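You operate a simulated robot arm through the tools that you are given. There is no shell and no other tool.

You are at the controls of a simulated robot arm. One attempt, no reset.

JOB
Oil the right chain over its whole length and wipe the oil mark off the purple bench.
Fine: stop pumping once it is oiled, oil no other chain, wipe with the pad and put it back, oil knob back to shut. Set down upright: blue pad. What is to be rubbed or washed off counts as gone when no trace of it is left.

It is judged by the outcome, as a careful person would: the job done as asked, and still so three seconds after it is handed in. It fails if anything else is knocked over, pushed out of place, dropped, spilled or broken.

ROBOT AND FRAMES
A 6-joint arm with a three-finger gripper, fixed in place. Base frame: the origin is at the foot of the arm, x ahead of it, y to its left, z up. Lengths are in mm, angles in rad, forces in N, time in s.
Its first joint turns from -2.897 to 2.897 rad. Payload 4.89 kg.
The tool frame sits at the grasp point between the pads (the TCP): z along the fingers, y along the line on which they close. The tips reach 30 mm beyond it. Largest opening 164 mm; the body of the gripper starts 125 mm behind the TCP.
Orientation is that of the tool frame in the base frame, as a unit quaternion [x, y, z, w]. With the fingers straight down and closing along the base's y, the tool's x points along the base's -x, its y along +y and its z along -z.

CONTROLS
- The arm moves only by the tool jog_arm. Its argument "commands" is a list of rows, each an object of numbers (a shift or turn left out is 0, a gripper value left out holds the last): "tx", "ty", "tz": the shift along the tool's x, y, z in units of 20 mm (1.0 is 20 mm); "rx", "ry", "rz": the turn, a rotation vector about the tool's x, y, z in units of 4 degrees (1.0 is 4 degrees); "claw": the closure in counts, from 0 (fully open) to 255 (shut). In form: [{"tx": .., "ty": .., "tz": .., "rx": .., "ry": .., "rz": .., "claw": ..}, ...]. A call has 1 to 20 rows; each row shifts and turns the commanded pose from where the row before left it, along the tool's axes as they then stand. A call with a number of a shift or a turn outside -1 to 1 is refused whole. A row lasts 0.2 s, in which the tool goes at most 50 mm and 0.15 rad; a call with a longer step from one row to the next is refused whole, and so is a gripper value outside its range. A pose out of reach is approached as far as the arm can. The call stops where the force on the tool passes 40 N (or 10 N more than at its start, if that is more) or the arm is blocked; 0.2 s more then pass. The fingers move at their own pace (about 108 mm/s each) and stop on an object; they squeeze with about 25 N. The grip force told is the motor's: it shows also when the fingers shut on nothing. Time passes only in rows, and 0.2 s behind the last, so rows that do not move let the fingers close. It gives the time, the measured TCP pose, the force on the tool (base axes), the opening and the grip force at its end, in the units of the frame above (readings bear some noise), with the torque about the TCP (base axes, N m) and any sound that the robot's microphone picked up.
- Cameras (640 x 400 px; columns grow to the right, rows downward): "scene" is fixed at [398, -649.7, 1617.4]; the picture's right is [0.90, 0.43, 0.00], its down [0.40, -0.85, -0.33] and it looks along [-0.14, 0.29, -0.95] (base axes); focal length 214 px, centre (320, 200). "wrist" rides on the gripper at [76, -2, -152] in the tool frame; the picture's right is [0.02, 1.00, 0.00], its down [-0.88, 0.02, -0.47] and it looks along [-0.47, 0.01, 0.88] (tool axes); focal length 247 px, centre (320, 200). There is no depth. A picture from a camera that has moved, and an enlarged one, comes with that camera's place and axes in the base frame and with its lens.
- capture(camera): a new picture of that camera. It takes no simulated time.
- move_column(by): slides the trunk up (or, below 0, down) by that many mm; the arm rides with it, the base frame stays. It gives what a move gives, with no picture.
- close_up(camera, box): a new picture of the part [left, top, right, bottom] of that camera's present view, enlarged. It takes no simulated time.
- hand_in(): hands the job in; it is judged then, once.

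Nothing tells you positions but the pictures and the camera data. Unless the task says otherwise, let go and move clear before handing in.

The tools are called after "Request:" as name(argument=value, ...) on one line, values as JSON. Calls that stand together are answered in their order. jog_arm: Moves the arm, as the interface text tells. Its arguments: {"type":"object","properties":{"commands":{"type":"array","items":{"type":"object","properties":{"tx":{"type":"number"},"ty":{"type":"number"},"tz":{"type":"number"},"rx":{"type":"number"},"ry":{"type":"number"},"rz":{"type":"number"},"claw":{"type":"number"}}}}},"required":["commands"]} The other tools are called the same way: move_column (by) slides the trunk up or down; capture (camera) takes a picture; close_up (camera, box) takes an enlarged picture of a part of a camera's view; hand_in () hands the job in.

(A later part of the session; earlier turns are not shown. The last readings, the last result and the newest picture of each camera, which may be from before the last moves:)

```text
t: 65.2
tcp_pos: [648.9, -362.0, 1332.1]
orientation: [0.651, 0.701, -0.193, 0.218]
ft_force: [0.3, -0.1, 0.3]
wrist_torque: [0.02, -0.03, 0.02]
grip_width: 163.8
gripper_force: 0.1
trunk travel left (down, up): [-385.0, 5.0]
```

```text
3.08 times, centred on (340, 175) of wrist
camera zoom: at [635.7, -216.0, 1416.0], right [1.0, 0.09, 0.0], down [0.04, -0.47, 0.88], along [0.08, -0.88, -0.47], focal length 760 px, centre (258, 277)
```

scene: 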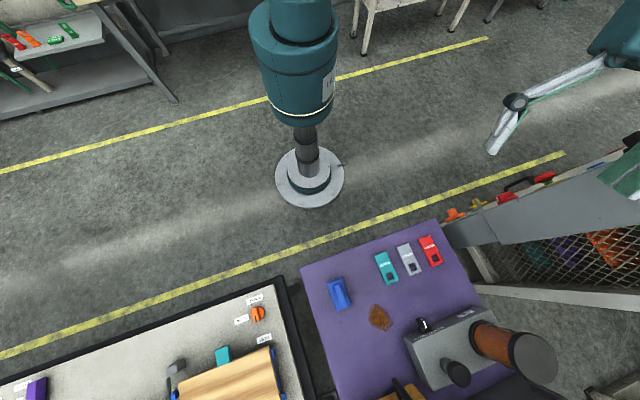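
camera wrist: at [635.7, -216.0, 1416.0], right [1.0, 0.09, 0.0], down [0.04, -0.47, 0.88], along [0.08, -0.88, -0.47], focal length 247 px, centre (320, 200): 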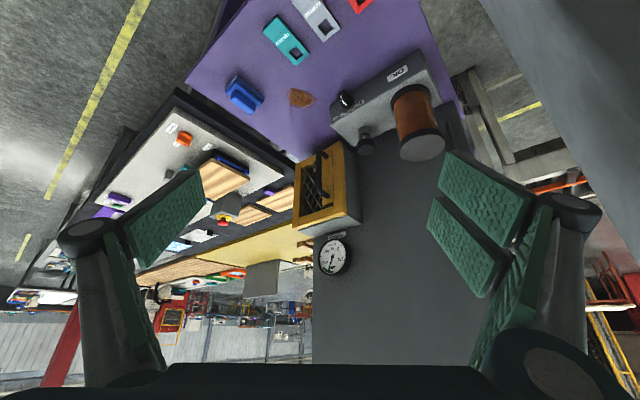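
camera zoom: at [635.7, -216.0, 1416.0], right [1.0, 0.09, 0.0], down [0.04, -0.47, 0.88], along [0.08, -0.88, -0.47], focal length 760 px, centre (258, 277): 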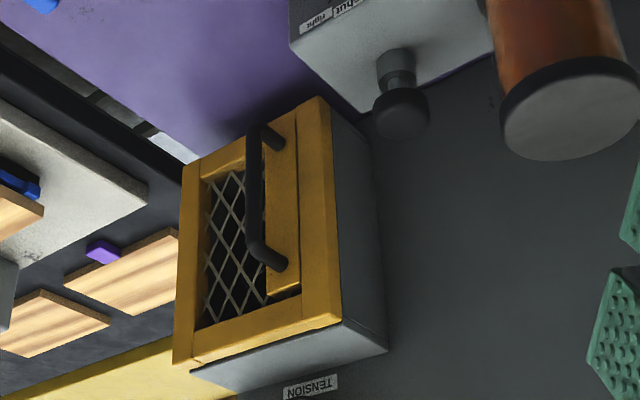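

There's a thin vertical rod-like strip near the wall's left edge that could be a chain. I'll square up and view the left part of the wall head-on.

Request:
jog_arm(commands=[{"rx": -0.605, "rz": -0.933}, {"rx": -0.605, "rz": -0.933}, {"rx": -0.605, "rz": -0.933}, {"rx": -0.605, "rz": -0.933}, {"rx": -0.605, "rz": -0.933}, {"rx": -0.605, "rz": -0.933}, {"rx": -0.605, "rz": -0.933}, {"rx": -0.605, "rz": -0.933}, {"rx": -0.605, "rz": -0.933}, {"ry": -1}, {"ry": -1}, {"ry": -1}, {"ry": -1}, {"ry": -1}])

Request:
capture(camera="wrist")

Request:
close_up(camera="wrist", box=[200, 100, 440, 370])

```text
t: 68.2
tcp_pos: [649.4, -362.8, 1332.4]
orientation: [0.344, 0.821, -0.176, 0.42]
ft_force: [0.2, -0.2, 0.8]
wrist_torque: [0.02, -0.03, 0.01]
grip_width: 164.1
gripper_force: 0.0
trunk travel left (down, up): [-385.0, 5.0]
```

```text
taken
camera wrist: at [530.9, -244.4, 1359.6], right [0.7, 0.71, -0.02], down [0.11, -0.08, 0.99], along [0.7, -0.7, -0.13], focal length 247 px, centre (320, 200)
```

wrist: 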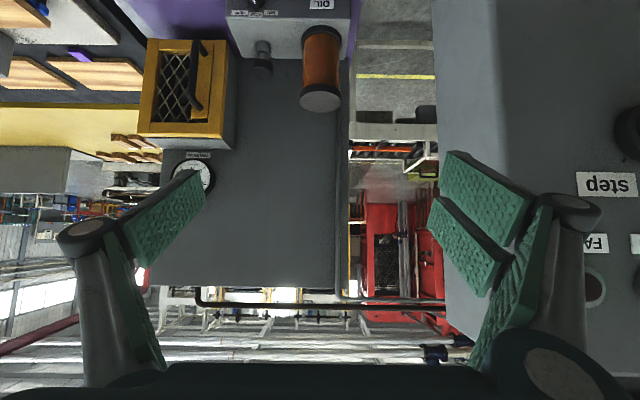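

```text
1.48 times, centred on (320, 235) of wrist
camera zoom: at [530.9, -244.4, 1359.6], right [0.7, 0.71, -0.02], down [0.11, -0.08, 0.99], along [0.7, -0.7, -0.13], focal length 366 px, centre (320, 148)
```

zoom: 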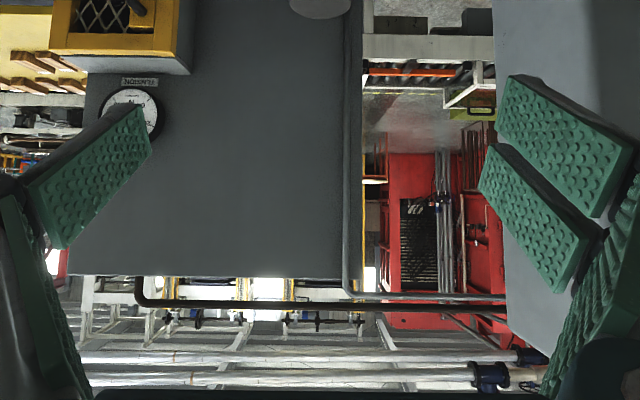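

Two pipes leave the top of this wall and run off to the left, behind the neighbouring tall cabinet. The chains are probably over there, so I'll follow the pipes by backing off and turning left.

Request:
jog_arm(commands=[{"tx": 0.68, "tz": -0.93}, {"tx": 0.68, "tz": -0.93}, {"tx": 0.68, "tz": -0.93}, {"tx": 0.68, "tz": -0.93}, {"tx": 0.68, "tz": -0.93}, {"tx": 0.68, "tz": -0.93}, {"tx": 0.68, "tz": -0.93}, {"tx": 0.68, "tz": -0.93}])

Request:
jog_arm(commands=[{"rx": -0.866, "rz": -0.63}, {"rx": -0.866, "rz": -0.63}, {"rx": -0.866, "rz": -0.63}, {"rx": -0.866, "rz": -0.63}, {"rx": -0.866, "rz": -0.63}, {"rx": -0.866, "rz": -0.63}, {"rx": -0.866, "rz": -0.63}, {"rx": -0.866, "rz": -0.63}, {"rx": -0.866, "rz": -0.63}, {"rx": -0.866, "rz": -0.63}])

Request:
capture(camera="wrist")

Request:
capture(camera="scene")

```text
t: 70.0
tcp_pos: [522.0, -232.4, 1330.7]
orientation: [0.344, 0.821, -0.176, 0.419]
ft_force: [0.6, 0.4, -0.4]
wrist_torque: [-0.02, 0.03, -0.05]
grip_width: 164.1
gripper_force: 0.1
trunk travel left (down, up): [-385.0, 5.0]
```

```text
t: 72.4
tcp_pos: [529.6, -177.7, 1329.1]
orientation: [-0.019, 0.89, 0.008, 0.455]
ft_force: [-1.8, 2.0, -0.6]
wrist_torque: [-0.15, -0.1, -0.19]
grip_width: 164.1
gripper_force: 0.0
trunk travel left (down, up): [-385.0, 5.0]
stopped in row 10: the arm was blocked; the commanded pose is now the measured one
```

```text
taken
camera wrist: at [361.8, -187.0, 1356.9], right [-0.06, 1.0, -0.02], down [0.13, 0.03, 0.99], along [0.99, 0.05, -0.13], focal length 247 px, centre (320, 200)
```

wrist: 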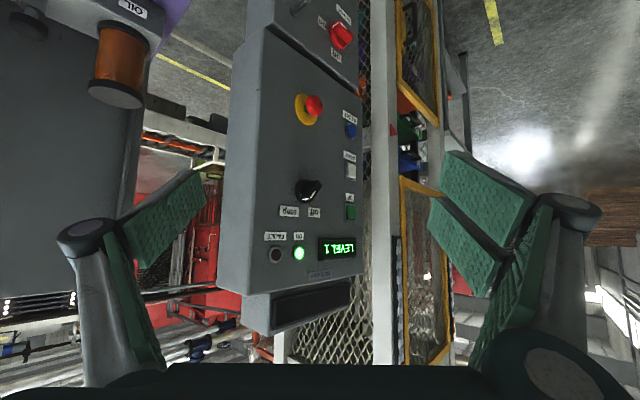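

```text
taken
```

scene: 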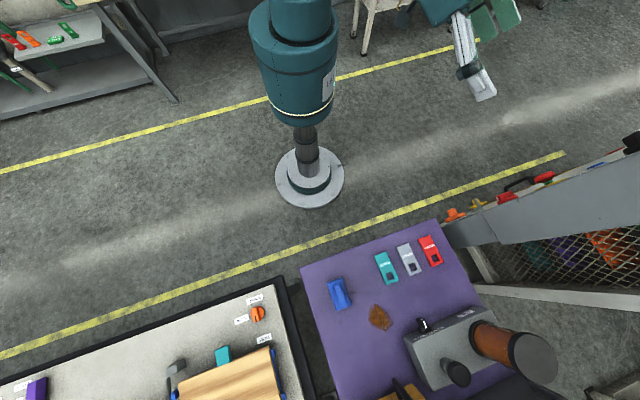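

To the left is a control cabinet with a "LEVEL 1" display, knobs and buttons, next to a mesh cage with yellow-framed doors. It looks like a lift or carousel that could have chains inside. I'll enlarge all of it.

Request:
close_up(camera="wrist", box=[230, 0, 380, 160])

Request:
close_up(camera="wrist", box=[230, 140, 380, 330])

Request:
close_up(camera="wrist", box=[350, 0, 470, 180])

Request:
close_up(camera="wrist", box=[350, 160, 480, 370])

Request:
close_up(camera="wrist", box=[60, 160, 400, 370])

```text
2.50 times, centred on (305, 80) of wrist
camera zoom: at [361.8, -187.0, 1356.9], right [-0.06, 1.0, -0.02], down [0.13, 0.03, 0.99], along [0.99, 0.05, -0.13], focal length 617 px, centre (358, 500)
```

zoom: 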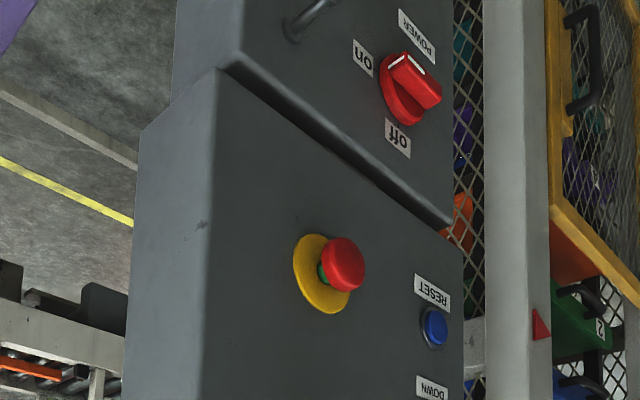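

```text
2.11 times, centred on (305, 235) of wrist
camera zoom: at [361.8, -187.0, 1356.9], right [-0.06, 1.0, -0.02], down [0.13, 0.03, 0.99], along [0.99, 0.05, -0.13], focal length 520 px, centre (352, 126)
```

zoom: 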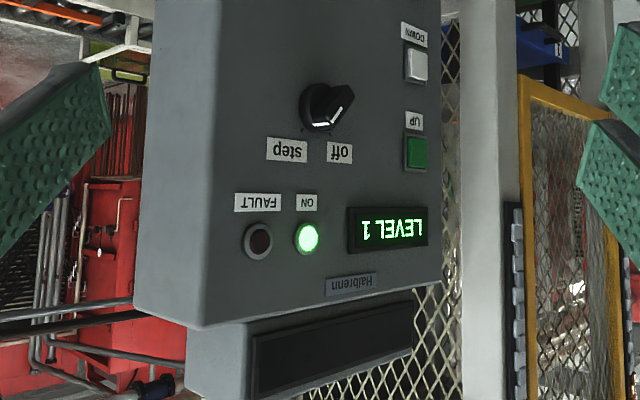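

```text
2.22 times, centred on (410, 90) of wrist
camera zoom: at [361.8, -187.0, 1356.9], right [-0.06, 1.0, -0.02], down [0.13, 0.03, 0.99], along [0.99, 0.05, -0.13], focal length 549 px, centre (120, 444)
```

zoom: 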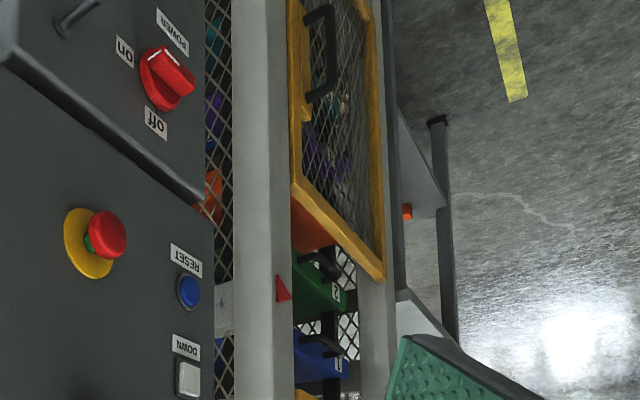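

```text
1.90 times, centred on (415, 265) of wrist
camera zoom: at [361.8, -187.0, 1356.9], right [-0.06, 1.0, -0.02], down [0.13, 0.03, 0.99], along [0.99, 0.05, -0.13], focal length 470 px, centre (139, 76)
```

zoom: 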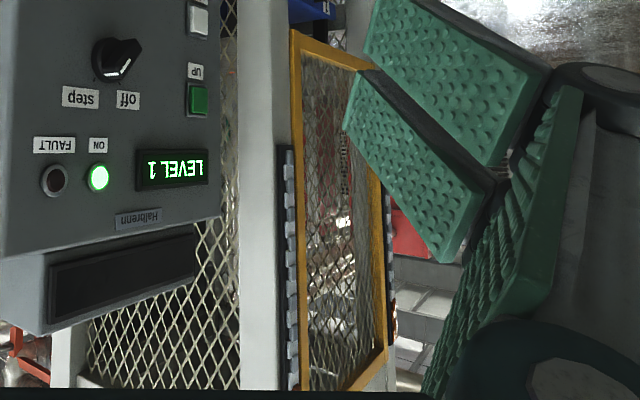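

```text
1.88 times, centred on (230, 265) of wrist
camera zoom: at [361.8, -187.0, 1356.9], right [-0.06, 1.0, -0.02], down [0.13, 0.03, 0.99], along [0.99, 0.05, -0.13], focal length 465 px, centre (489, 78)
```

zoom: 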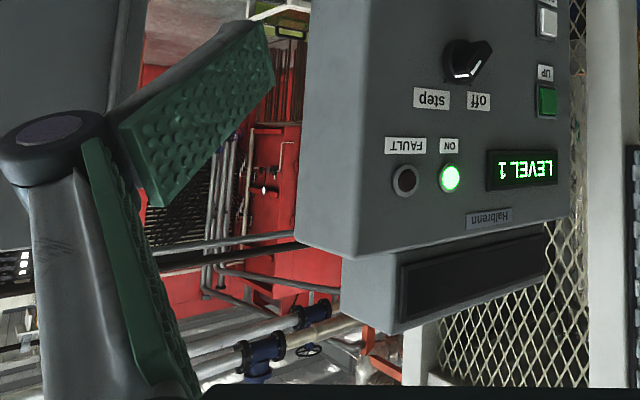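

This is a vertical paternoster lift branded "Halbrenn". I can see a silver-linked vertical chain beside the post, and a second one on the other side of the yellow door. I'll move left to look at both chains head-on.

Request:
jog_arm(commands=[{"ty": 1}, {"ty": 1}, {"ty": 1}, {"ty": 1}, {"ty": 1}, {"ty": 1}, {"ty": 1}, {"ty": 1}, {"ty": 1}, {"ty": 1}])

Request:
capture(camera="wrist")

Request:
close_up(camera="wrist", box=[200, 0, 440, 180])

Request:
close_up(camera="wrist", box=[200, 180, 440, 370])

```text
t: 74.6
tcp_pos: [526.7, 10.8, 1330.2]
orientation: [-0.013, 0.891, 0.005, 0.455]
ft_force: [0.1, -0.1, -0.8]
wrist_torque: [-0.01, 0.02, -0.01]
grip_width: 164.1
gripper_force: 0.0
trunk travel left (down, up): [-385.0, 5.0]
```

```text
taken
camera wrist: at [358.2, 4.0, 1358.6], right [-0.04, 1.0, -0.02], down [0.13, 0.02, 0.99], along [0.99, 0.04, -0.13], focal length 247 px, centre (320, 200)
```

wrist: 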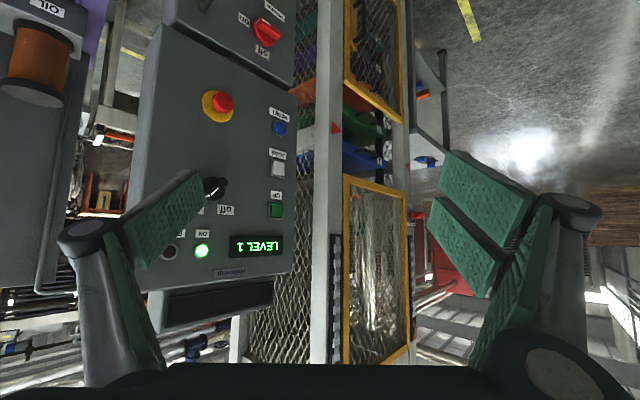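

```text
2.22 times, centred on (320, 90) of wrist
camera zoom: at [358.2, 4.0, 1358.6], right [-0.04, 1.0, -0.02], down [0.13, 0.02, 0.99], along [0.99, 0.04, -0.13], focal length 549 px, centre (320, 444)
```

zoom: 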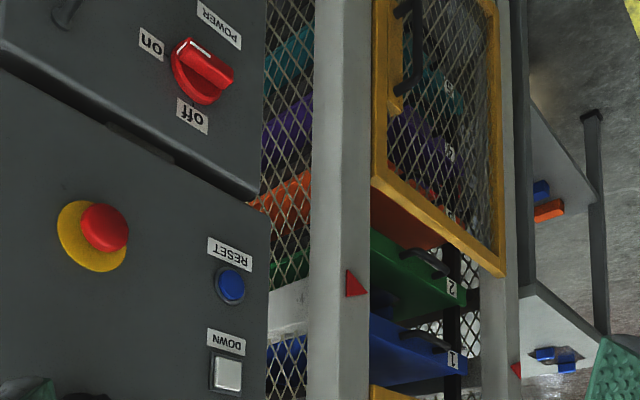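

```text
2.11 times, centred on (320, 275) of wrist
camera zoom: at [358.2, 4.0, 1358.6], right [-0.04, 1.0, -0.02], down [0.13, 0.02, 0.99], along [0.99, 0.04, -0.13], focal length 520 px, centre (320, 42)
```

zoom: 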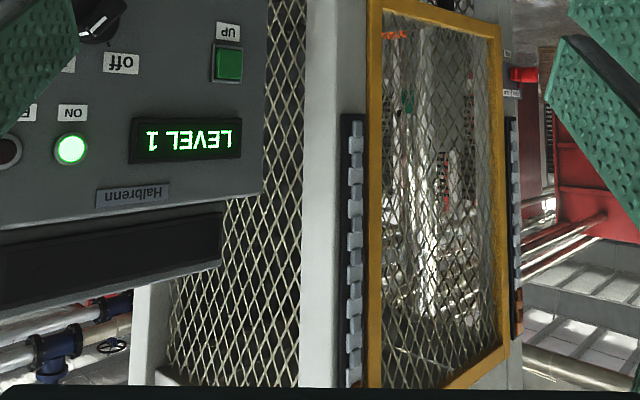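

Request:
jog_arm(commands=[{"ty": 0.5, "ry": -1}, {"ty": 0.5, "ry": -1}, {"ty": 0.5, "ry": -1}, {"ty": 0.5, "ry": -1}, {"ry": -1}, {"ry": -1}])

Request:
capture(camera="wrist")

Request:
close_up(camera="wrist", box=[240, 60, 460, 240])

Request:
close_up(camera="wrist", box=[260, 180, 440, 370])

```text
t: 76.0
tcp_pos: [524.2, 50.9, 1335.8]
orientation: [-0.012, 0.777, 0.009, 0.629]
ft_force: [1.2, 0.0, 0.0]
wrist_torque: [0.01, -0.03, -0.02]
grip_width: 163.8
gripper_force: 0.1
out of reach, approached as far as the arm can: row 6
trunk travel left (down, up): [-385.0, 5.0]
```

```text
taken
camera wrist: at [360.3, 44.5, 1293.4], right [-0.03, 1.0, -0.02], down [-0.28, 0.01, 0.96], along [0.96, 0.04, 0.28], focal length 247 px, centre (320, 200)
```

wrist: 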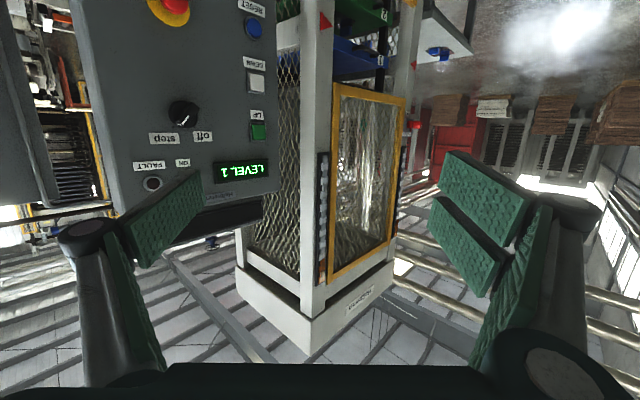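

```text
2.22 times, centred on (350, 150) of wrist
camera zoom: at [360.3, 44.5, 1293.4], right [-0.03, 1.0, -0.02], down [-0.28, 0.01, 0.96], along [0.96, 0.04, 0.28], focal length 549 px, centre (253, 311)
```

zoom: 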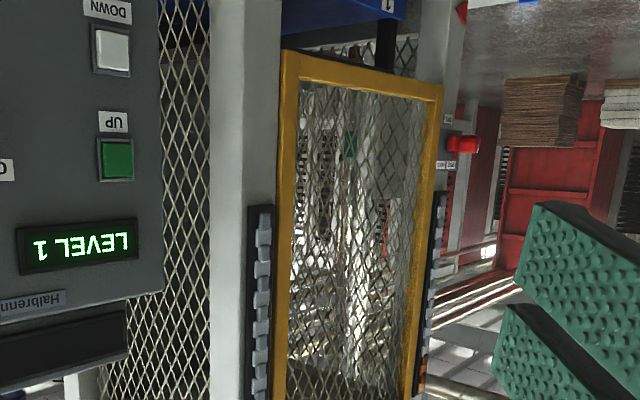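

```text
2.11 times, centred on (350, 275) of wrist
camera zoom: at [360.3, 44.5, 1293.4], right [-0.03, 1.0, -0.02], down [-0.28, 0.01, 0.96], along [0.96, 0.04, 0.28], focal length 520 px, centre (257, 42)
```

zoom: 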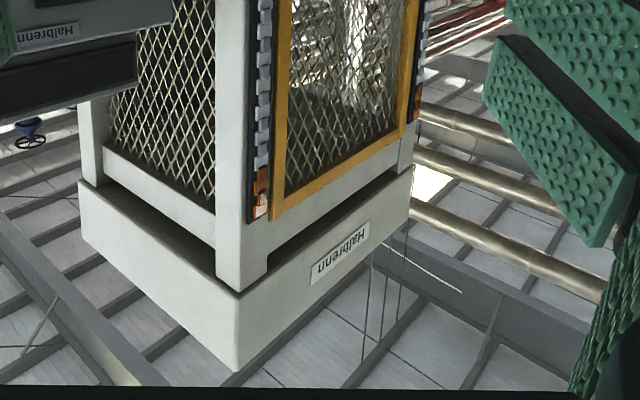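

Request:
close_up(camera="wrist", box=[305, 145, 345, 225])

Request:
close_up(camera="wrist", box=[305, 215, 345, 295])

Request:
close_up(camera="wrist", box=[380, 140, 420, 245])

Request:
close_up(camera="wrist", box=[120, 60, 300, 200])

```text
5.00 times, centred on (325, 185) of wrist
camera zoom: at [360.3, 44.5, 1293.4], right [-0.03, 1.0, -0.02], down [-0.28, 0.01, 0.96], along [0.96, 0.04, 0.28], focal length 1235 px, centre (295, 275)
```

zoom: 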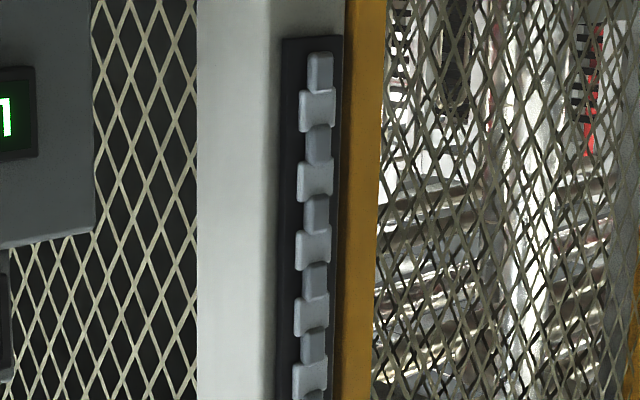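

```text
5.00 times, centred on (325, 255) of wrist
camera zoom: at [360.3, 44.5, 1293.4], right [-0.03, 1.0, -0.02], down [-0.28, 0.01, 0.96], along [0.96, 0.04, 0.28], focal length 1235 px, centre (295, -75)
```

zoom: 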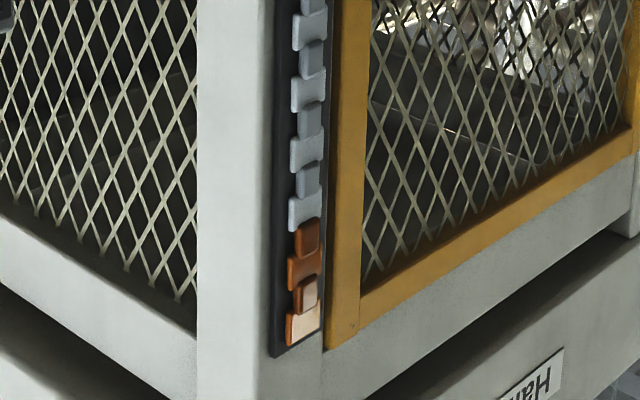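

```text
3.81 times, centred on (400, 192) of wrist
camera zoom: at [360.3, 44.5, 1293.4], right [-0.03, 1.0, -0.02], down [-0.28, 0.01, 0.96], along [0.96, 0.04, 0.28], focal length 941 px, centre (15, 229)
```

zoom: 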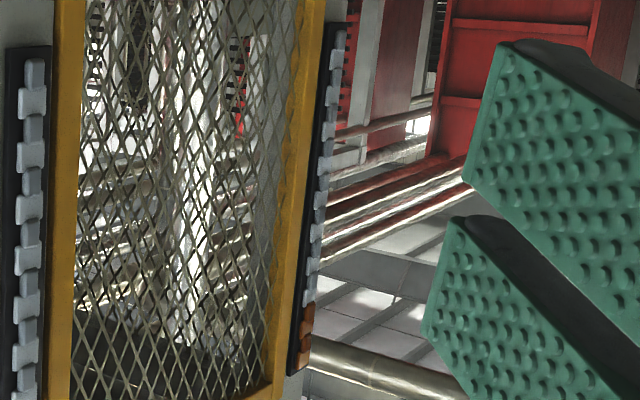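

```text
2.86 times, centred on (210, 130) of wrist
camera zoom: at [360.3, 44.5, 1293.4], right [-0.03, 1.0, -0.02], down [-0.28, 0.01, 0.96], along [0.96, 0.04, 0.28], focal length 706 px, centre (634, 400)
```

zoom: 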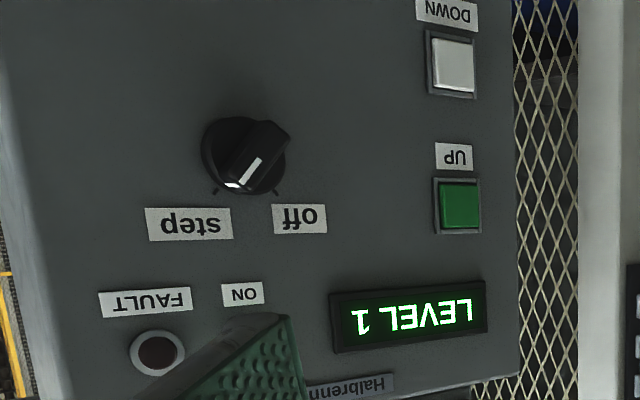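

Now it's clear: two vertical chains on the cage posts show mostly dry silver links, with a few brown oiled ones at the top. The one next to the cabinet is the right chain. I'll go back to the oil box, starting with the turn back toward the bench.

Request:
jog_arm(commands=[{"ry": 1}, {"ry": 1}, {"ry": 1}, {"ry": 1}, {"ry": 1}, {"ry": 1}, {"ty": -1}, {"ty": -1}, {"ty": -1}, {"ty": -1}, {"ty": -1}, {"ty": -1}, {"ty": -1}, {"ty": -1}, {"ty": -1}, {"ty": -1}])

Request:
jog_arm(commands=[{"rx": 0.868, "rz": 0.631}, {"rx": 0.868, "rz": 0.631}, {"rx": 0.868, "rz": 0.631}, {"rx": 0.868, "rz": 0.631}, {"rx": 0.868, "rz": 0.631}, {"rx": 0.868, "rz": 0.631}, {"rx": 0.868, "rz": 0.631}, {"rx": 0.868, "rz": 0.631}, {"rx": 0.868, "rz": 0.631}, {"rx": 0.868, "rz": 0.631}, {"rx": 0.868, "rz": 0.631}])

```text
t: 79.4
tcp_pos: [531.3, -143.6, 1334.5]
orientation: [-0.019, 0.891, 0.008, 0.455]
ft_force: [-0.3, 0.6, -0.2]
wrist_torque: [-0.04, -0.04, -0.04]
grip_width: 163.9
gripper_force: 0.1
trunk travel left (down, up): [-385.0, 5.0]
```

```text
t: 81.8
tcp_pos: [529.8, -149.4, 1335.7]
orientation: [0.346, 0.82, -0.178, 0.42]
ft_force: [0.6, 0.0, 0.0]
wrist_torque: [0.03, -0.05, -0.01]
grip_width: 163.8
gripper_force: 0.1
trunk travel left (down, up): [-385.0, 5.0]
```

Request:
jog_arm(commands=[{"ty": -1}, {"ty": -1}, {"ty": -1}, {"ty": -1}, {"ty": -1}, {"ty": -1}, {"ty": -1}, {"ty": -1}, {"ty": -1}, {"ty": -1}])

Request:
move_column(by=-210)

Request:
capture(camera="wrist")

```text
t: 84.0
tcp_pos: [386.6, -290.4, 1334.3]
orientation: [0.345, 0.821, -0.177, 0.42]
ft_force: [0.6, -0.5, -0.3]
wrist_torque: [0.01, 0.03, 0.01]
grip_width: 163.8
gripper_force: 0.0
trunk travel left (down, up): [-385.0, 5.0]
```

```text
t: 86.2
tcp_pos: [387.2, -288.9, 1124.8]
orientation: [0.345, 0.821, -0.176, 0.419]
ft_force: [0.0, -0.1, -0.1]
wrist_torque: [0.0, -0.01, 0.02]
grip_width: 164.1
gripper_force: 0.1
trunk travel left (down, up): [-175.0, 215.0]
```

```text
taken
camera wrist: at [268.2, -171.5, 1153.2], right [0.71, 0.71, -0.02], down [0.11, -0.08, 0.99], along [0.7, -0.7, -0.13], focal length 247 px, centre (320, 200)
```

wrist: 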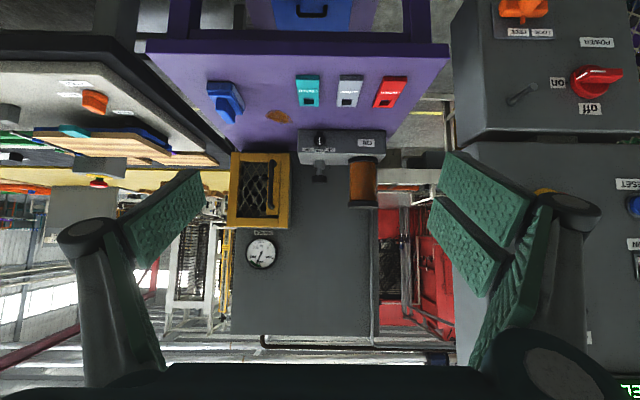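

Request:
jog_arm(commands=[{"tx": -0.289, "tz": 0.968}, {"tx": -0.289, "tz": 0.968}, {"tx": -0.289, "tz": 0.968}, {"tx": -0.289, "tz": 0.968}, {"tx": -0.289, "tz": 0.968}, {"tx": -0.289, "tz": 0.968}, {"tx": -0.289, "tz": 0.968}, {"tx": -0.289, "tz": 0.968}, {"tx": -0.289, "tz": 0.968}, {"tx": -0.289, "tz": 0.968}, {"tx": -0.289, "tz": 0.968}, {"tx": -0.289, "tz": 0.968}, {"tx": -0.289, "tz": 0.968}, {"tx": -0.289, "tz": 0.968}, {"tx": -0.289, "tz": 0.968}, {"tx": -0.289, "tz": 0.968}, {"tx": -0.289, "tz": 0.968}, {"tx": -0.289, "tz": 0.968}])

Request:
capture(camera="wrist")

Request:
capture(camera="scene")

```text
t: 90.0
tcp_pos: [626.7, -534.9, 1005.9]
orientation: [0.345, 0.821, -0.176, 0.419]
ft_force: [-0.8, 0.2, 0.6]
wrist_torque: [0.0, -0.05, 0.02]
grip_width: 163.7
gripper_force: 0.1
trunk travel left (down, up): [-175.0, 215.0]
```

```text
taken
camera wrist: at [508.2, -417.1, 1033.3], right [0.71, 0.71, -0.02], down [0.11, -0.08, 0.99], along [0.7, -0.7, -0.13], focal length 247 px, centre (320, 200)
```

wrist: 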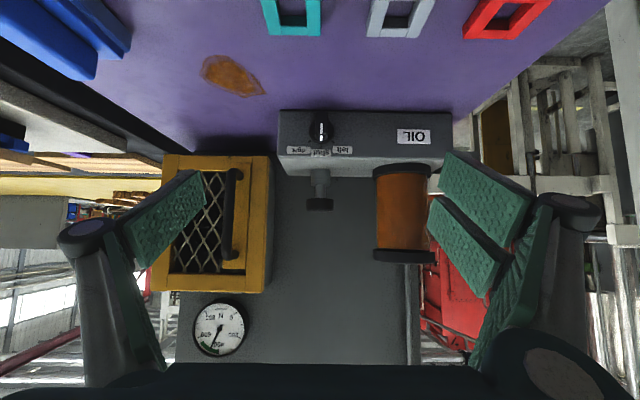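

```text
taken
```

scene: 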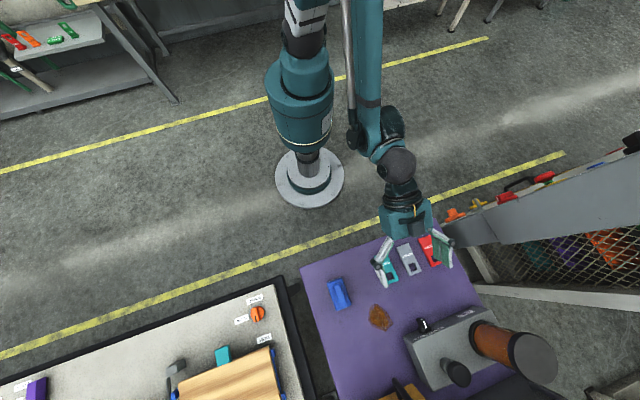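

Request:
close_up(camera="wrist", box=[270, 100, 370, 220])

Request:
close_up(camera="wrist", box=[265, 95, 465, 275])

Request:
close_up(camera="scene", box=[395, 300, 500, 400])

```text
3.33 times, centred on (320, 160) of wrist
camera zoom: at [508.2, -417.1, 1033.3], right [0.71, 0.71, -0.02], down [0.11, -0.08, 0.99], along [0.7, -0.7, -0.13], focal length 823 px, centre (320, 333)
```

zoom: 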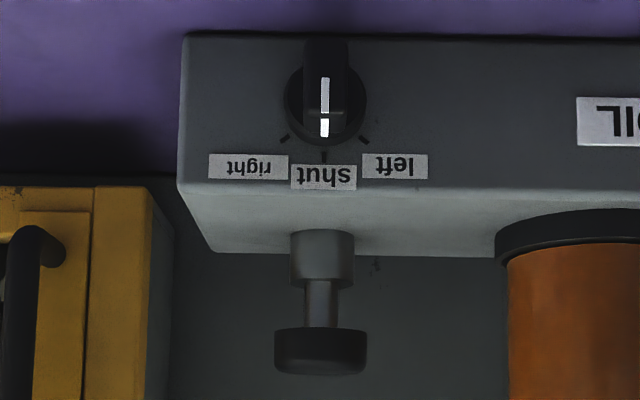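

```text
2.22 times, centred on (365, 185) of wrist
camera zoom: at [508.2, -417.1, 1033.3], right [0.71, 0.71, -0.02], down [0.11, -0.08, 0.99], along [0.7, -0.7, -0.13], focal length 549 px, centre (220, 233)
```

zoom: 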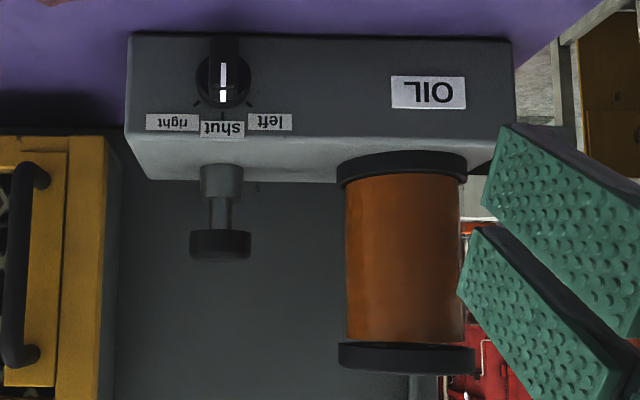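

```text
4.00 times, centred on (448, 350) of scene
camera zoom: at [398.0, -649.7, 1617.4], right [0.9, 0.43, 0.0], down [0.4, -0.85, -0.33], along [-0.14, 0.29, -0.95], focal length 858 px, centre (-190, -400)
```

zoom: 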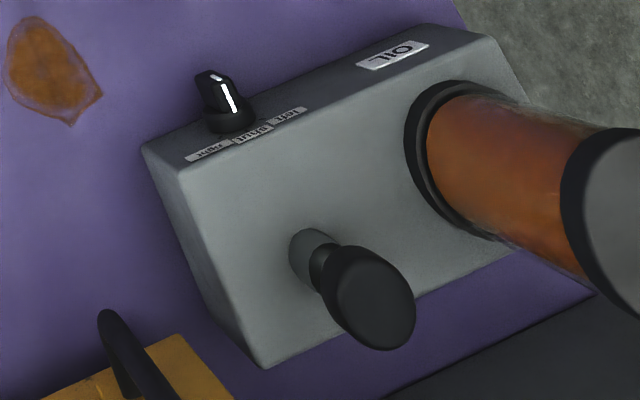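

The knob face is near f≈993, u≈76, z≈884 in bench-aligned axes (f is away from the robot, u is to the left), the bench top is at z≈854, and the plunger cap top is at z≈995. I'll narrow the gripper and move to a pre-grasp pose in front of the knob.

Request:
jog_arm(commands=[{"claw": 175}, {"claw": 175}, {"claw": 175}, {"claw": 175}, {"tx": 0.237, "tz": 0.781, "ty": 0.016}, {"tx": 0.237, "tz": 0.781, "ty": 0.016}, {"tx": 0.237, "tz": 0.781, "ty": 0.016}, {"tx": 0.237, "tz": 0.781, "ty": 0.016}, {"tx": 0.237, "tz": 0.781, "ty": 0.016}, {"tx": 0.237, "tz": 0.781, "ty": 0.016}])

Request:
capture(camera="wrist")

Request:
close_up(camera="wrist", box=[260, 60, 380, 180])

Request:
close_up(camera="scene", box=[360, 220, 500, 360])

```text
t: 92.2
tcp_pos: [669.4, -575.6, 926.2]
orientation: [0.345, 0.821, -0.176, 0.419]
ft_force: [-1.0, 0.8, 0.5]
wrist_torque: [0.03, 0.02, 0.03]
grip_width: 51.2
gripper_force: 0.0
trunk travel left (down, up): [-175.0, 215.0]
```

```text
taken
camera wrist: at [550.4, -458.4, 954.6], right [0.71, 0.71, -0.02], down [0.11, -0.08, 0.99], along [0.7, -0.7, -0.13], focal length 247 px, centre (320, 200)
```

wrist: 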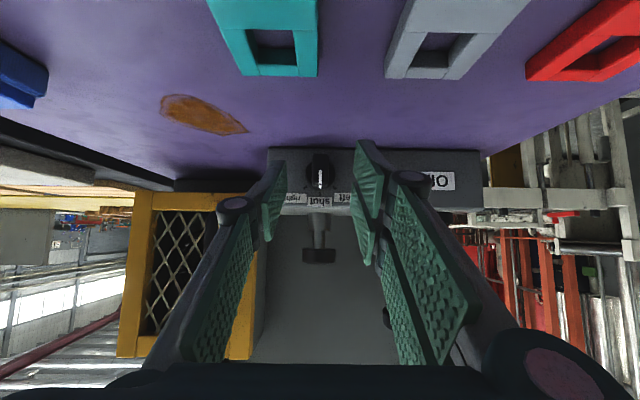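

```text
3.33 times, centred on (320, 120) of wrist
camera zoom: at [550.4, -458.4, 954.6], right [0.71, 0.71, -0.02], down [0.11, -0.08, 0.99], along [0.7, -0.7, -0.13], focal length 823 px, centre (320, 467)
```

zoom: 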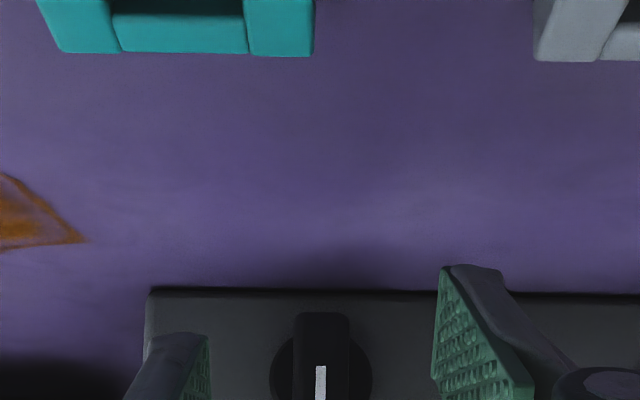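

```text
2.86 times, centred on (430, 290) of scene
camera zoom: at [398.0, -649.7, 1617.4], right [0.9, 0.43, 0.0], down [0.4, -0.85, -0.33], along [-0.14, 0.29, -0.95], focal length 613 px, centre (6, -57)
```

zoom: 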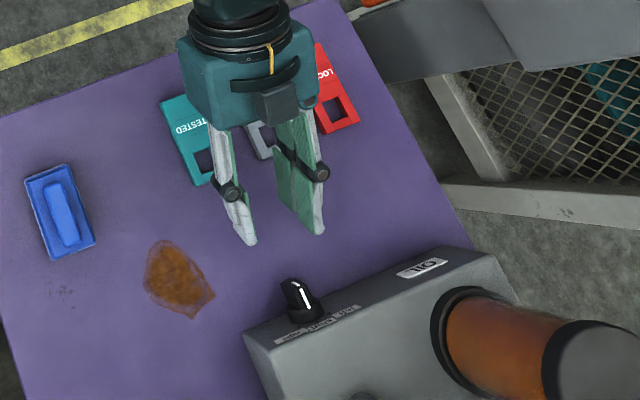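

Request:
close_up(camera="wrist", box=[280, 130, 360, 230])

```text
4.00 times, centred on (320, 180) of wrist
camera zoom: at [550.4, -458.4, 954.6], right [0.71, 0.71, -0.02], down [0.11, -0.08, 0.99], along [0.7, -0.7, -0.13], focal length 988 px, centre (320, 280)
```

zoom: 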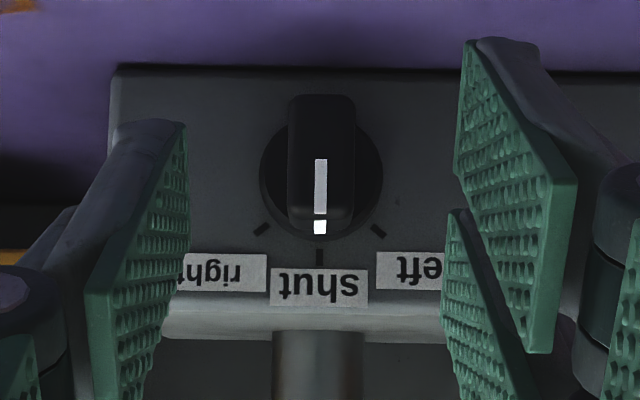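

The knob and the gap between the fingers are lined up, both centred at about column 320. I'll slide in on either side of the ridge and close gently.

Request:
jog_arm(commands=[{"tx": 0.19, "tz": 0.74}, {"tx": 0.19, "tz": 0.74}, {"tx": -0.44, "tz": 0.61}, {"tx": -0.44, "tz": 0.61}, {"tx": -0.44, "tz": 0.61}])

Request:
capture(camera="wrist")

Request:
close_up(camera="wrist", box=[260, 110, 380, 230])

Request:
close_up(camera="scene", box=[380, 260, 480, 350])

```text
t: 93.5
tcp_pos: [715.8, -621.7, 903.0]
orientation: [0.345, 0.821, -0.177, 0.42]
ft_force: [-0.3, 0.6, 0.3]
wrist_torque: [0.04, -0.01, 0.0]
grip_width: 51.5
gripper_force: 0.0
trunk travel left (down, up): [-175.0, 215.0]
```

```text
taken
camera wrist: at [597.3, -503.2, 931.2], right [0.71, 0.71, -0.02], down [0.11, -0.08, 0.99], along [0.7, -0.7, -0.13], focal length 247 px, centre (320, 200)
```

wrist: 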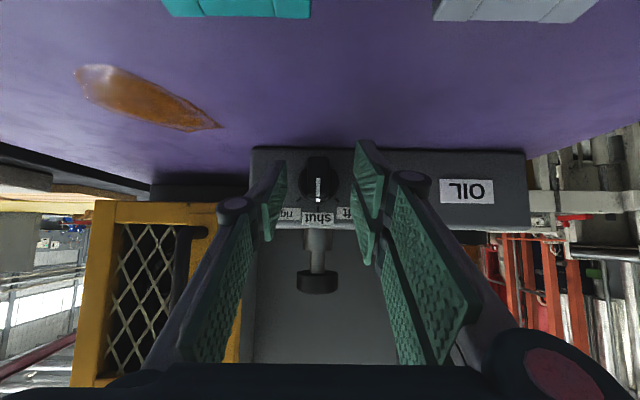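

```text
3.33 times, centred on (320, 170) of wrist
camera zoom: at [597.3, -503.2, 931.2], right [0.71, 0.71, -0.02], down [0.11, -0.08, 0.99], along [0.7, -0.7, -0.13], focal length 823 px, centre (320, 300)
```

zoom: 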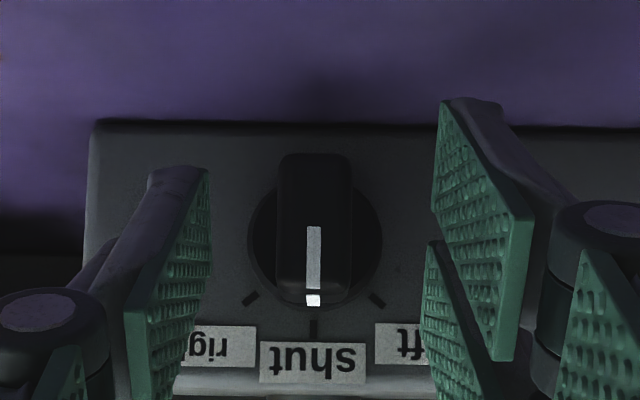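

```text
4.44 times, centred on (430, 305) of scene
camera zoom: at [398.0, -649.7, 1617.4], right [0.9, 0.43, 0.0], down [0.4, -0.85, -0.33], along [-0.14, 0.29, -0.95], focal length 953 px, centre (-169, -267)
```

zoom: 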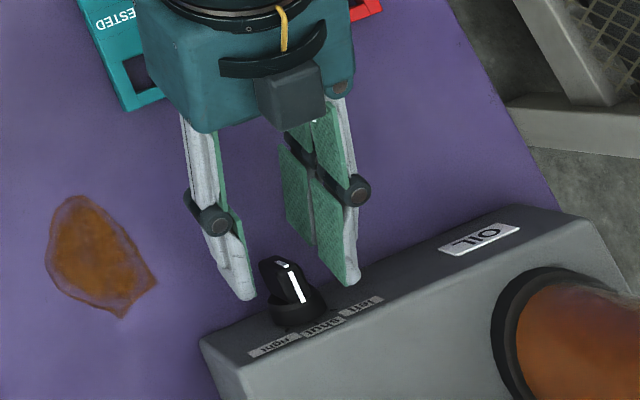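

Request:
jog_arm(commands=[{"claw": 215}, {"claw": 215}, {"claw": 235}, {"claw": 255}, {"claw": 255}, {"claw": 255}])

Request:
close_up(camera="wrist", box=[260, 110, 380, 230])

Request:
close_up(camera="scene", box=[380, 260, 480, 350])

```text
t: 94.8
tcp_pos: [714.6, -621.6, 903.7]
orientation: [0.345, 0.821, -0.176, 0.42]
ft_force: [-13.7, -18.6, -1.3]
wrist_torque: [-0.35, 0.27, -0.4]
grip_width: 17.9
gripper_force: 45.2
trunk travel left (down, up): [-175.0, 215.0]
```

```text
3.33 times, centred on (320, 170) of wrist
camera zoom: at [596.7, -504.3, 931.0], right [0.71, 0.71, -0.02], down [0.11, -0.08, 0.99], along [0.7, -0.7, -0.13], focal length 823 px, centre (320, 300)
```

zoom: 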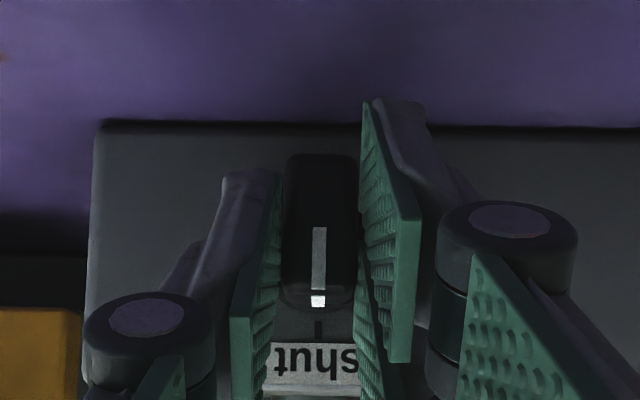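

```text
4.44 times, centred on (430, 305) of scene
camera zoom: at [398.0, -649.7, 1617.4], right [0.9, 0.43, 0.0], down [0.4, -0.85, -0.33], along [-0.14, 0.29, -0.95], focal length 953 px, centre (-169, -267)
```

zoom: 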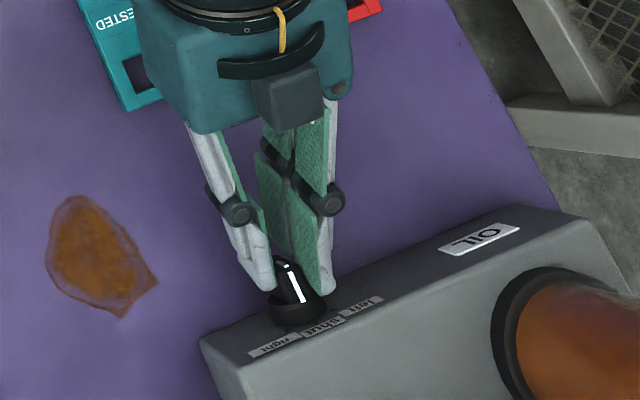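

The ridge is gripped (17.9 mm wide) with a small sideways load. I'll nudge the tool to centre it and relieve that load before turning.

Request:
jog_arm(commands=[{"ty": -0.05}, {}, {}])

```text
t: 95.7
tcp_pos: [715.2, -623.3, 902.7]
orientation: [0.345, 0.821, -0.176, 0.419]
ft_force: [-11.6, -3.7, -5.3]
wrist_torque: [-0.12, 0.11, -0.05]
grip_width: 17.5
gripper_force: 45.1
trunk travel left (down, up): [-175.0, 215.0]
```

Request:
jog_arm(commands=[{"ty": -0.05}, {}, {}])

```text
t: 96.5
tcp_pos: [715.8, -623.3, 902.7]
orientation: [0.345, 0.821, -0.176, 0.419]
ft_force: [-0.3, 16.2, -7.0]
wrist_torque: [0.55, 0.3, 0.48]
grip_width: 17.8
gripper_force: 45.1
trunk travel left (down, up): [-175.0, 215.0]
```

Centred enough. Now I'll rotate the knob clockwise as seen from the front, toward "right", doing the first half of the turn.

Request:
jog_arm(commands=[{"ty": 0.025}, {"rx": -0.549, "rz": 0.759, "ty": -0.052}, {"rx": -0.549, "rz": 0.759, "ty": -0.052}, {"rx": -0.549, "rz": 0.759, "ty": -0.052}, {"rx": -0.549, "rz": 0.759, "ty": -0.052}, {"rx": -0.549, "rz": 0.759, "ty": -0.052}, {"rx": -0.549, "rz": 0.759, "ty": -0.052}])

Request:
close_up(camera="wrist", box=[260, 110, 380, 230])

Request:
close_up(camera="scene", box=[380, 260, 480, 350])

```text
t: 98.0
tcp_pos: [710.5, -627.6, 902.1]
orientation: [0.42, 0.771, -0.012, 0.479]
ft_force: [-1.3, 24.2, -15.4]
wrist_torque: [0.91, 0.65, 0.82]
grip_width: 17.9
gripper_force: 44.8
trunk travel left (down, up): [-175.0, 215.0]
```

```text
3.33 times, centred on (320, 170) of wrist
camera zoom: at [584.5, -516.4, 927.4], right [0.66, 0.66, 0.37], down [-0.16, -0.35, 0.92], along [0.74, -0.66, -0.12], focal length 823 px, centre (320, 300)
```

zoom: 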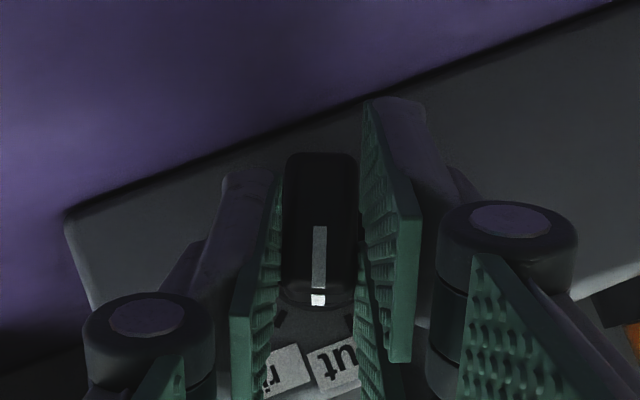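

```text
4.44 times, centred on (430, 305) of scene
camera zoom: at [398.0, -649.7, 1617.4], right [0.9, 0.43, 0.0], down [0.4, -0.85, -0.33], along [-0.14, 0.29, -0.95], focal length 953 px, centre (-169, -267)
```

zoom: 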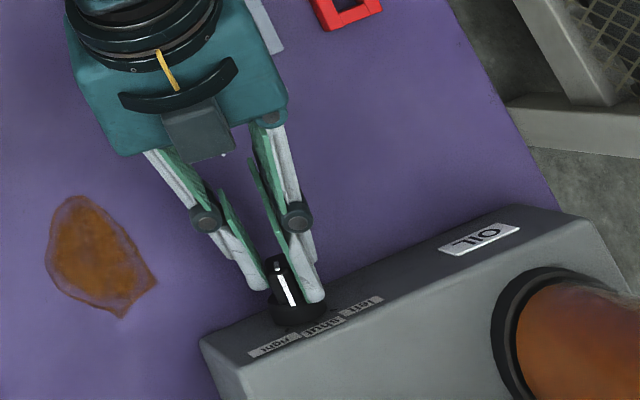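

The knob is turning with the gripper. I'll trim the position a little to ease the load and finish the turn to "right".

Request:
jog_arm(commands=[{"ty": 0.027, "tx": 0.08}, {"rx": -0.549, "rz": 0.759, "ty": -0.045}, {"rx": -0.549, "rz": 0.759, "ty": -0.045}, {"rx": -0.549, "rz": 0.759, "ty": -0.045}, {"rx": -0.549, "rz": 0.759, "ty": -0.045}, {"rx": -0.549, "rz": 0.759, "ty": -0.045}, {"rx": -0.549, "rz": 0.759, "ty": -0.045}])

Request:
close_up(camera="wrist", box=[260, 110, 380, 230])

Request:
close_up(camera="scene", box=[380, 260, 480, 350])

```text
t: 99.7
tcp_pos: [706.9, -630.9, 898.1]
orientation: [0.481, 0.69, 0.151, 0.519]
ft_force: [7.5, -20.0, 6.1]
wrist_torque: [-0.07, -0.04, -0.05]
grip_width: 18.0
gripper_force: 44.8
trunk travel left (down, up): [-175.0, 215.0]
```

```text
3.33 times, centred on (320, 170) of wrist
camera zoom: at [574.7, -525.9, 917.1], right [0.5, 0.51, 0.7], down [-0.4, -0.58, 0.71], along [0.77, -0.64, -0.09], focal length 823 px, centre (320, 300)
```

zoom: 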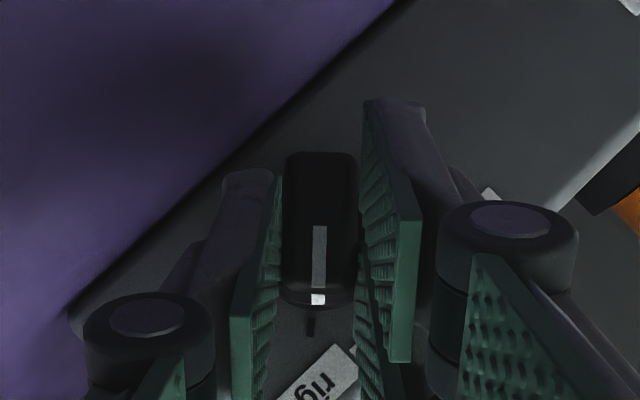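

```text
4.44 times, centred on (430, 305) of scene
camera zoom: at [398.0, -649.7, 1617.4], right [0.9, 0.43, 0.0], down [0.4, -0.85, -0.33], along [-0.14, 0.29, -0.95], focal length 953 px, centre (-169, -267)
```

zoom: 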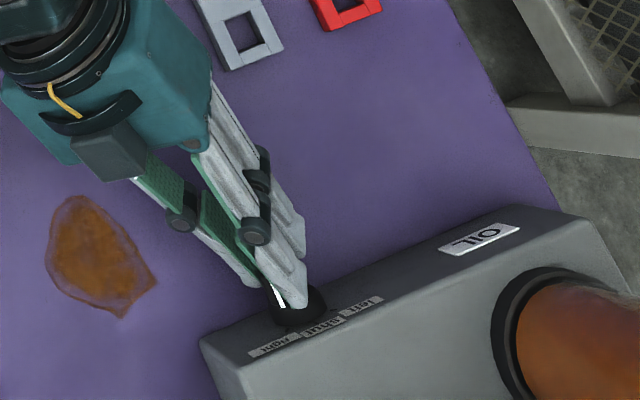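

Pointer is a few degrees short of the "right" tick. One more small turn, then I'll release.

Request:
jog_arm(commands=[{"rx": -0.586, "rz": 0.81, "ty": -0.045}, {}])

Request:
close_up(camera="wrist", box=[260, 110, 380, 230])

```text
t: 100.2
tcp_pos: [706.7, -631.5, 896.4]
orientation: [0.488, 0.673, 0.18, 0.525]
ft_force: [1.8, -32.6, 4.1]
wrist_torque: [-0.56, -0.31, -0.91]
grip_width: 17.9
gripper_force: 44.9
trunk travel left (down, up): [-175.0, 215.0]
```

```text
3.33 times, centred on (320, 170) of wrist
camera zoom: at [573.2, -527.3, 914.8], right [0.47, 0.48, 0.74], down [-0.43, -0.61, 0.66], along [0.77, -0.63, -0.08], focal length 823 px, centre (320, 300)
```

zoom: 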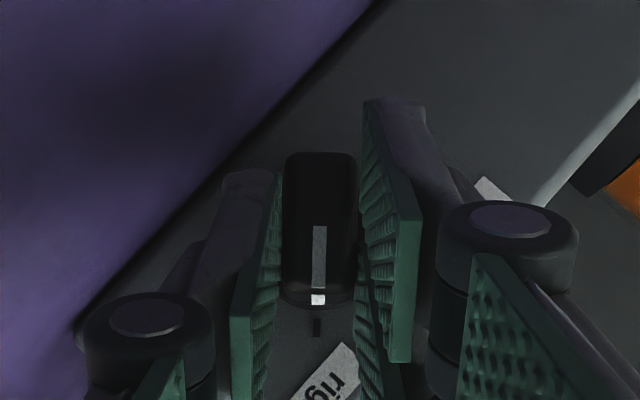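

The pointer is on the "right" tick. I'll open slightly, back straight out along the knob axis, and undo the roll.

Request:
jog_arm(commands=[{"claw": 211}, {"claw": 211}, {"claw": 211}, {"tx": 0.586, "tz": -0.81}, {"tx": 0.586, "tz": -0.81}, {"tx": 0.586, "tz": -0.81}, {"tx": 0.586, "tz": -0.81}])

Request:
jog_arm(commands=[{"tx": -0.6, "tz": -0.43}, {"tx": -0.6, "tz": -0.43}, {"rx": 0.586, "rz": -0.81}, {"rx": 0.586, "rz": -0.81}, {"rx": 0.586, "rz": -0.81}, {"rx": 0.586, "rz": -0.81}, {"rx": 0.586, "rz": -0.81}, {"rx": 0.586, "rz": -0.81}, {"rx": 0.586, "rz": -0.81}, {"rx": 0.586, "rz": -0.81}, {"rx": 0.586, "rz": -0.81}, {"rx": 0.586, "rz": -0.81}, {"rx": 0.586, "rz": -0.81}, {"rx": 0.586, "rz": -0.81}, {"rx": 0.147, "rz": -0.2}])

Request:
capture(camera="wrist")

Request:
close_up(camera="scene", box=[380, 260, 480, 350])

```text
t: 101.8
tcp_pos: [660.9, -586.8, 915.5]
orientation: [0.488, 0.674, 0.181, 0.523]
ft_force: [0.9, -0.6, 0.1]
wrist_torque: [-0.02, -0.03, 0.04]
grip_width: 28.5
gripper_force: 0.0
out of reach, approached as far as the arm can: row 6, 7
trunk travel left (down, up): [-175.0, 215.0]
```

```text
t: 105.0
tcp_pos: [644.6, -602.6, 936.5]
orientation: [0.344, 0.821, -0.176, 0.419]
ft_force: [0.5, -0.8, -0.8]
wrist_torque: [0.03, -0.04, 0.04]
grip_width: 28.2
gripper_force: 0.1
trunk travel left (down, up): [-175.0, 215.0]
```

```text
taken
camera wrist: at [526.4, -484.7, 963.9], right [0.7, 0.71, -0.02], down [0.11, -0.08, 0.99], along [0.7, -0.7, -0.13], focal length 247 px, centre (320, 200)
```

wrist: 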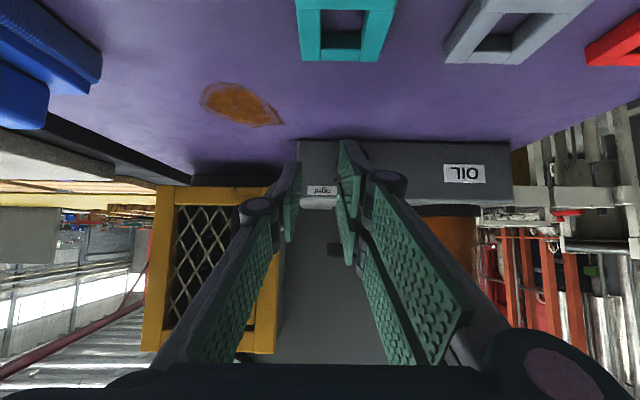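

```text
4.44 times, centred on (430, 305) of scene
camera zoom: at [398.0, -649.7, 1617.4], right [0.9, 0.43, 0.0], down [0.4, -0.85, -0.33], along [-0.14, 0.29, -0.95], focal length 953 px, centre (-169, -267)
```

zoom: 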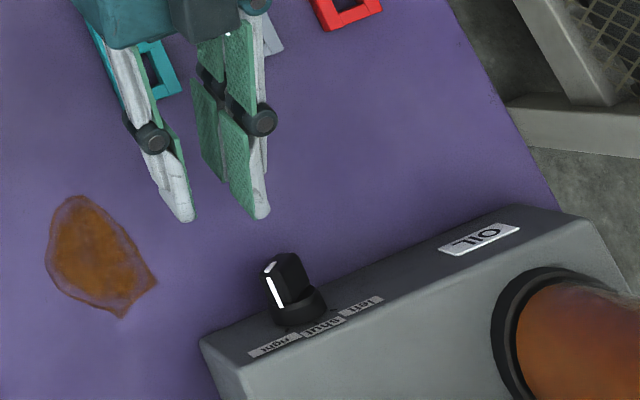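

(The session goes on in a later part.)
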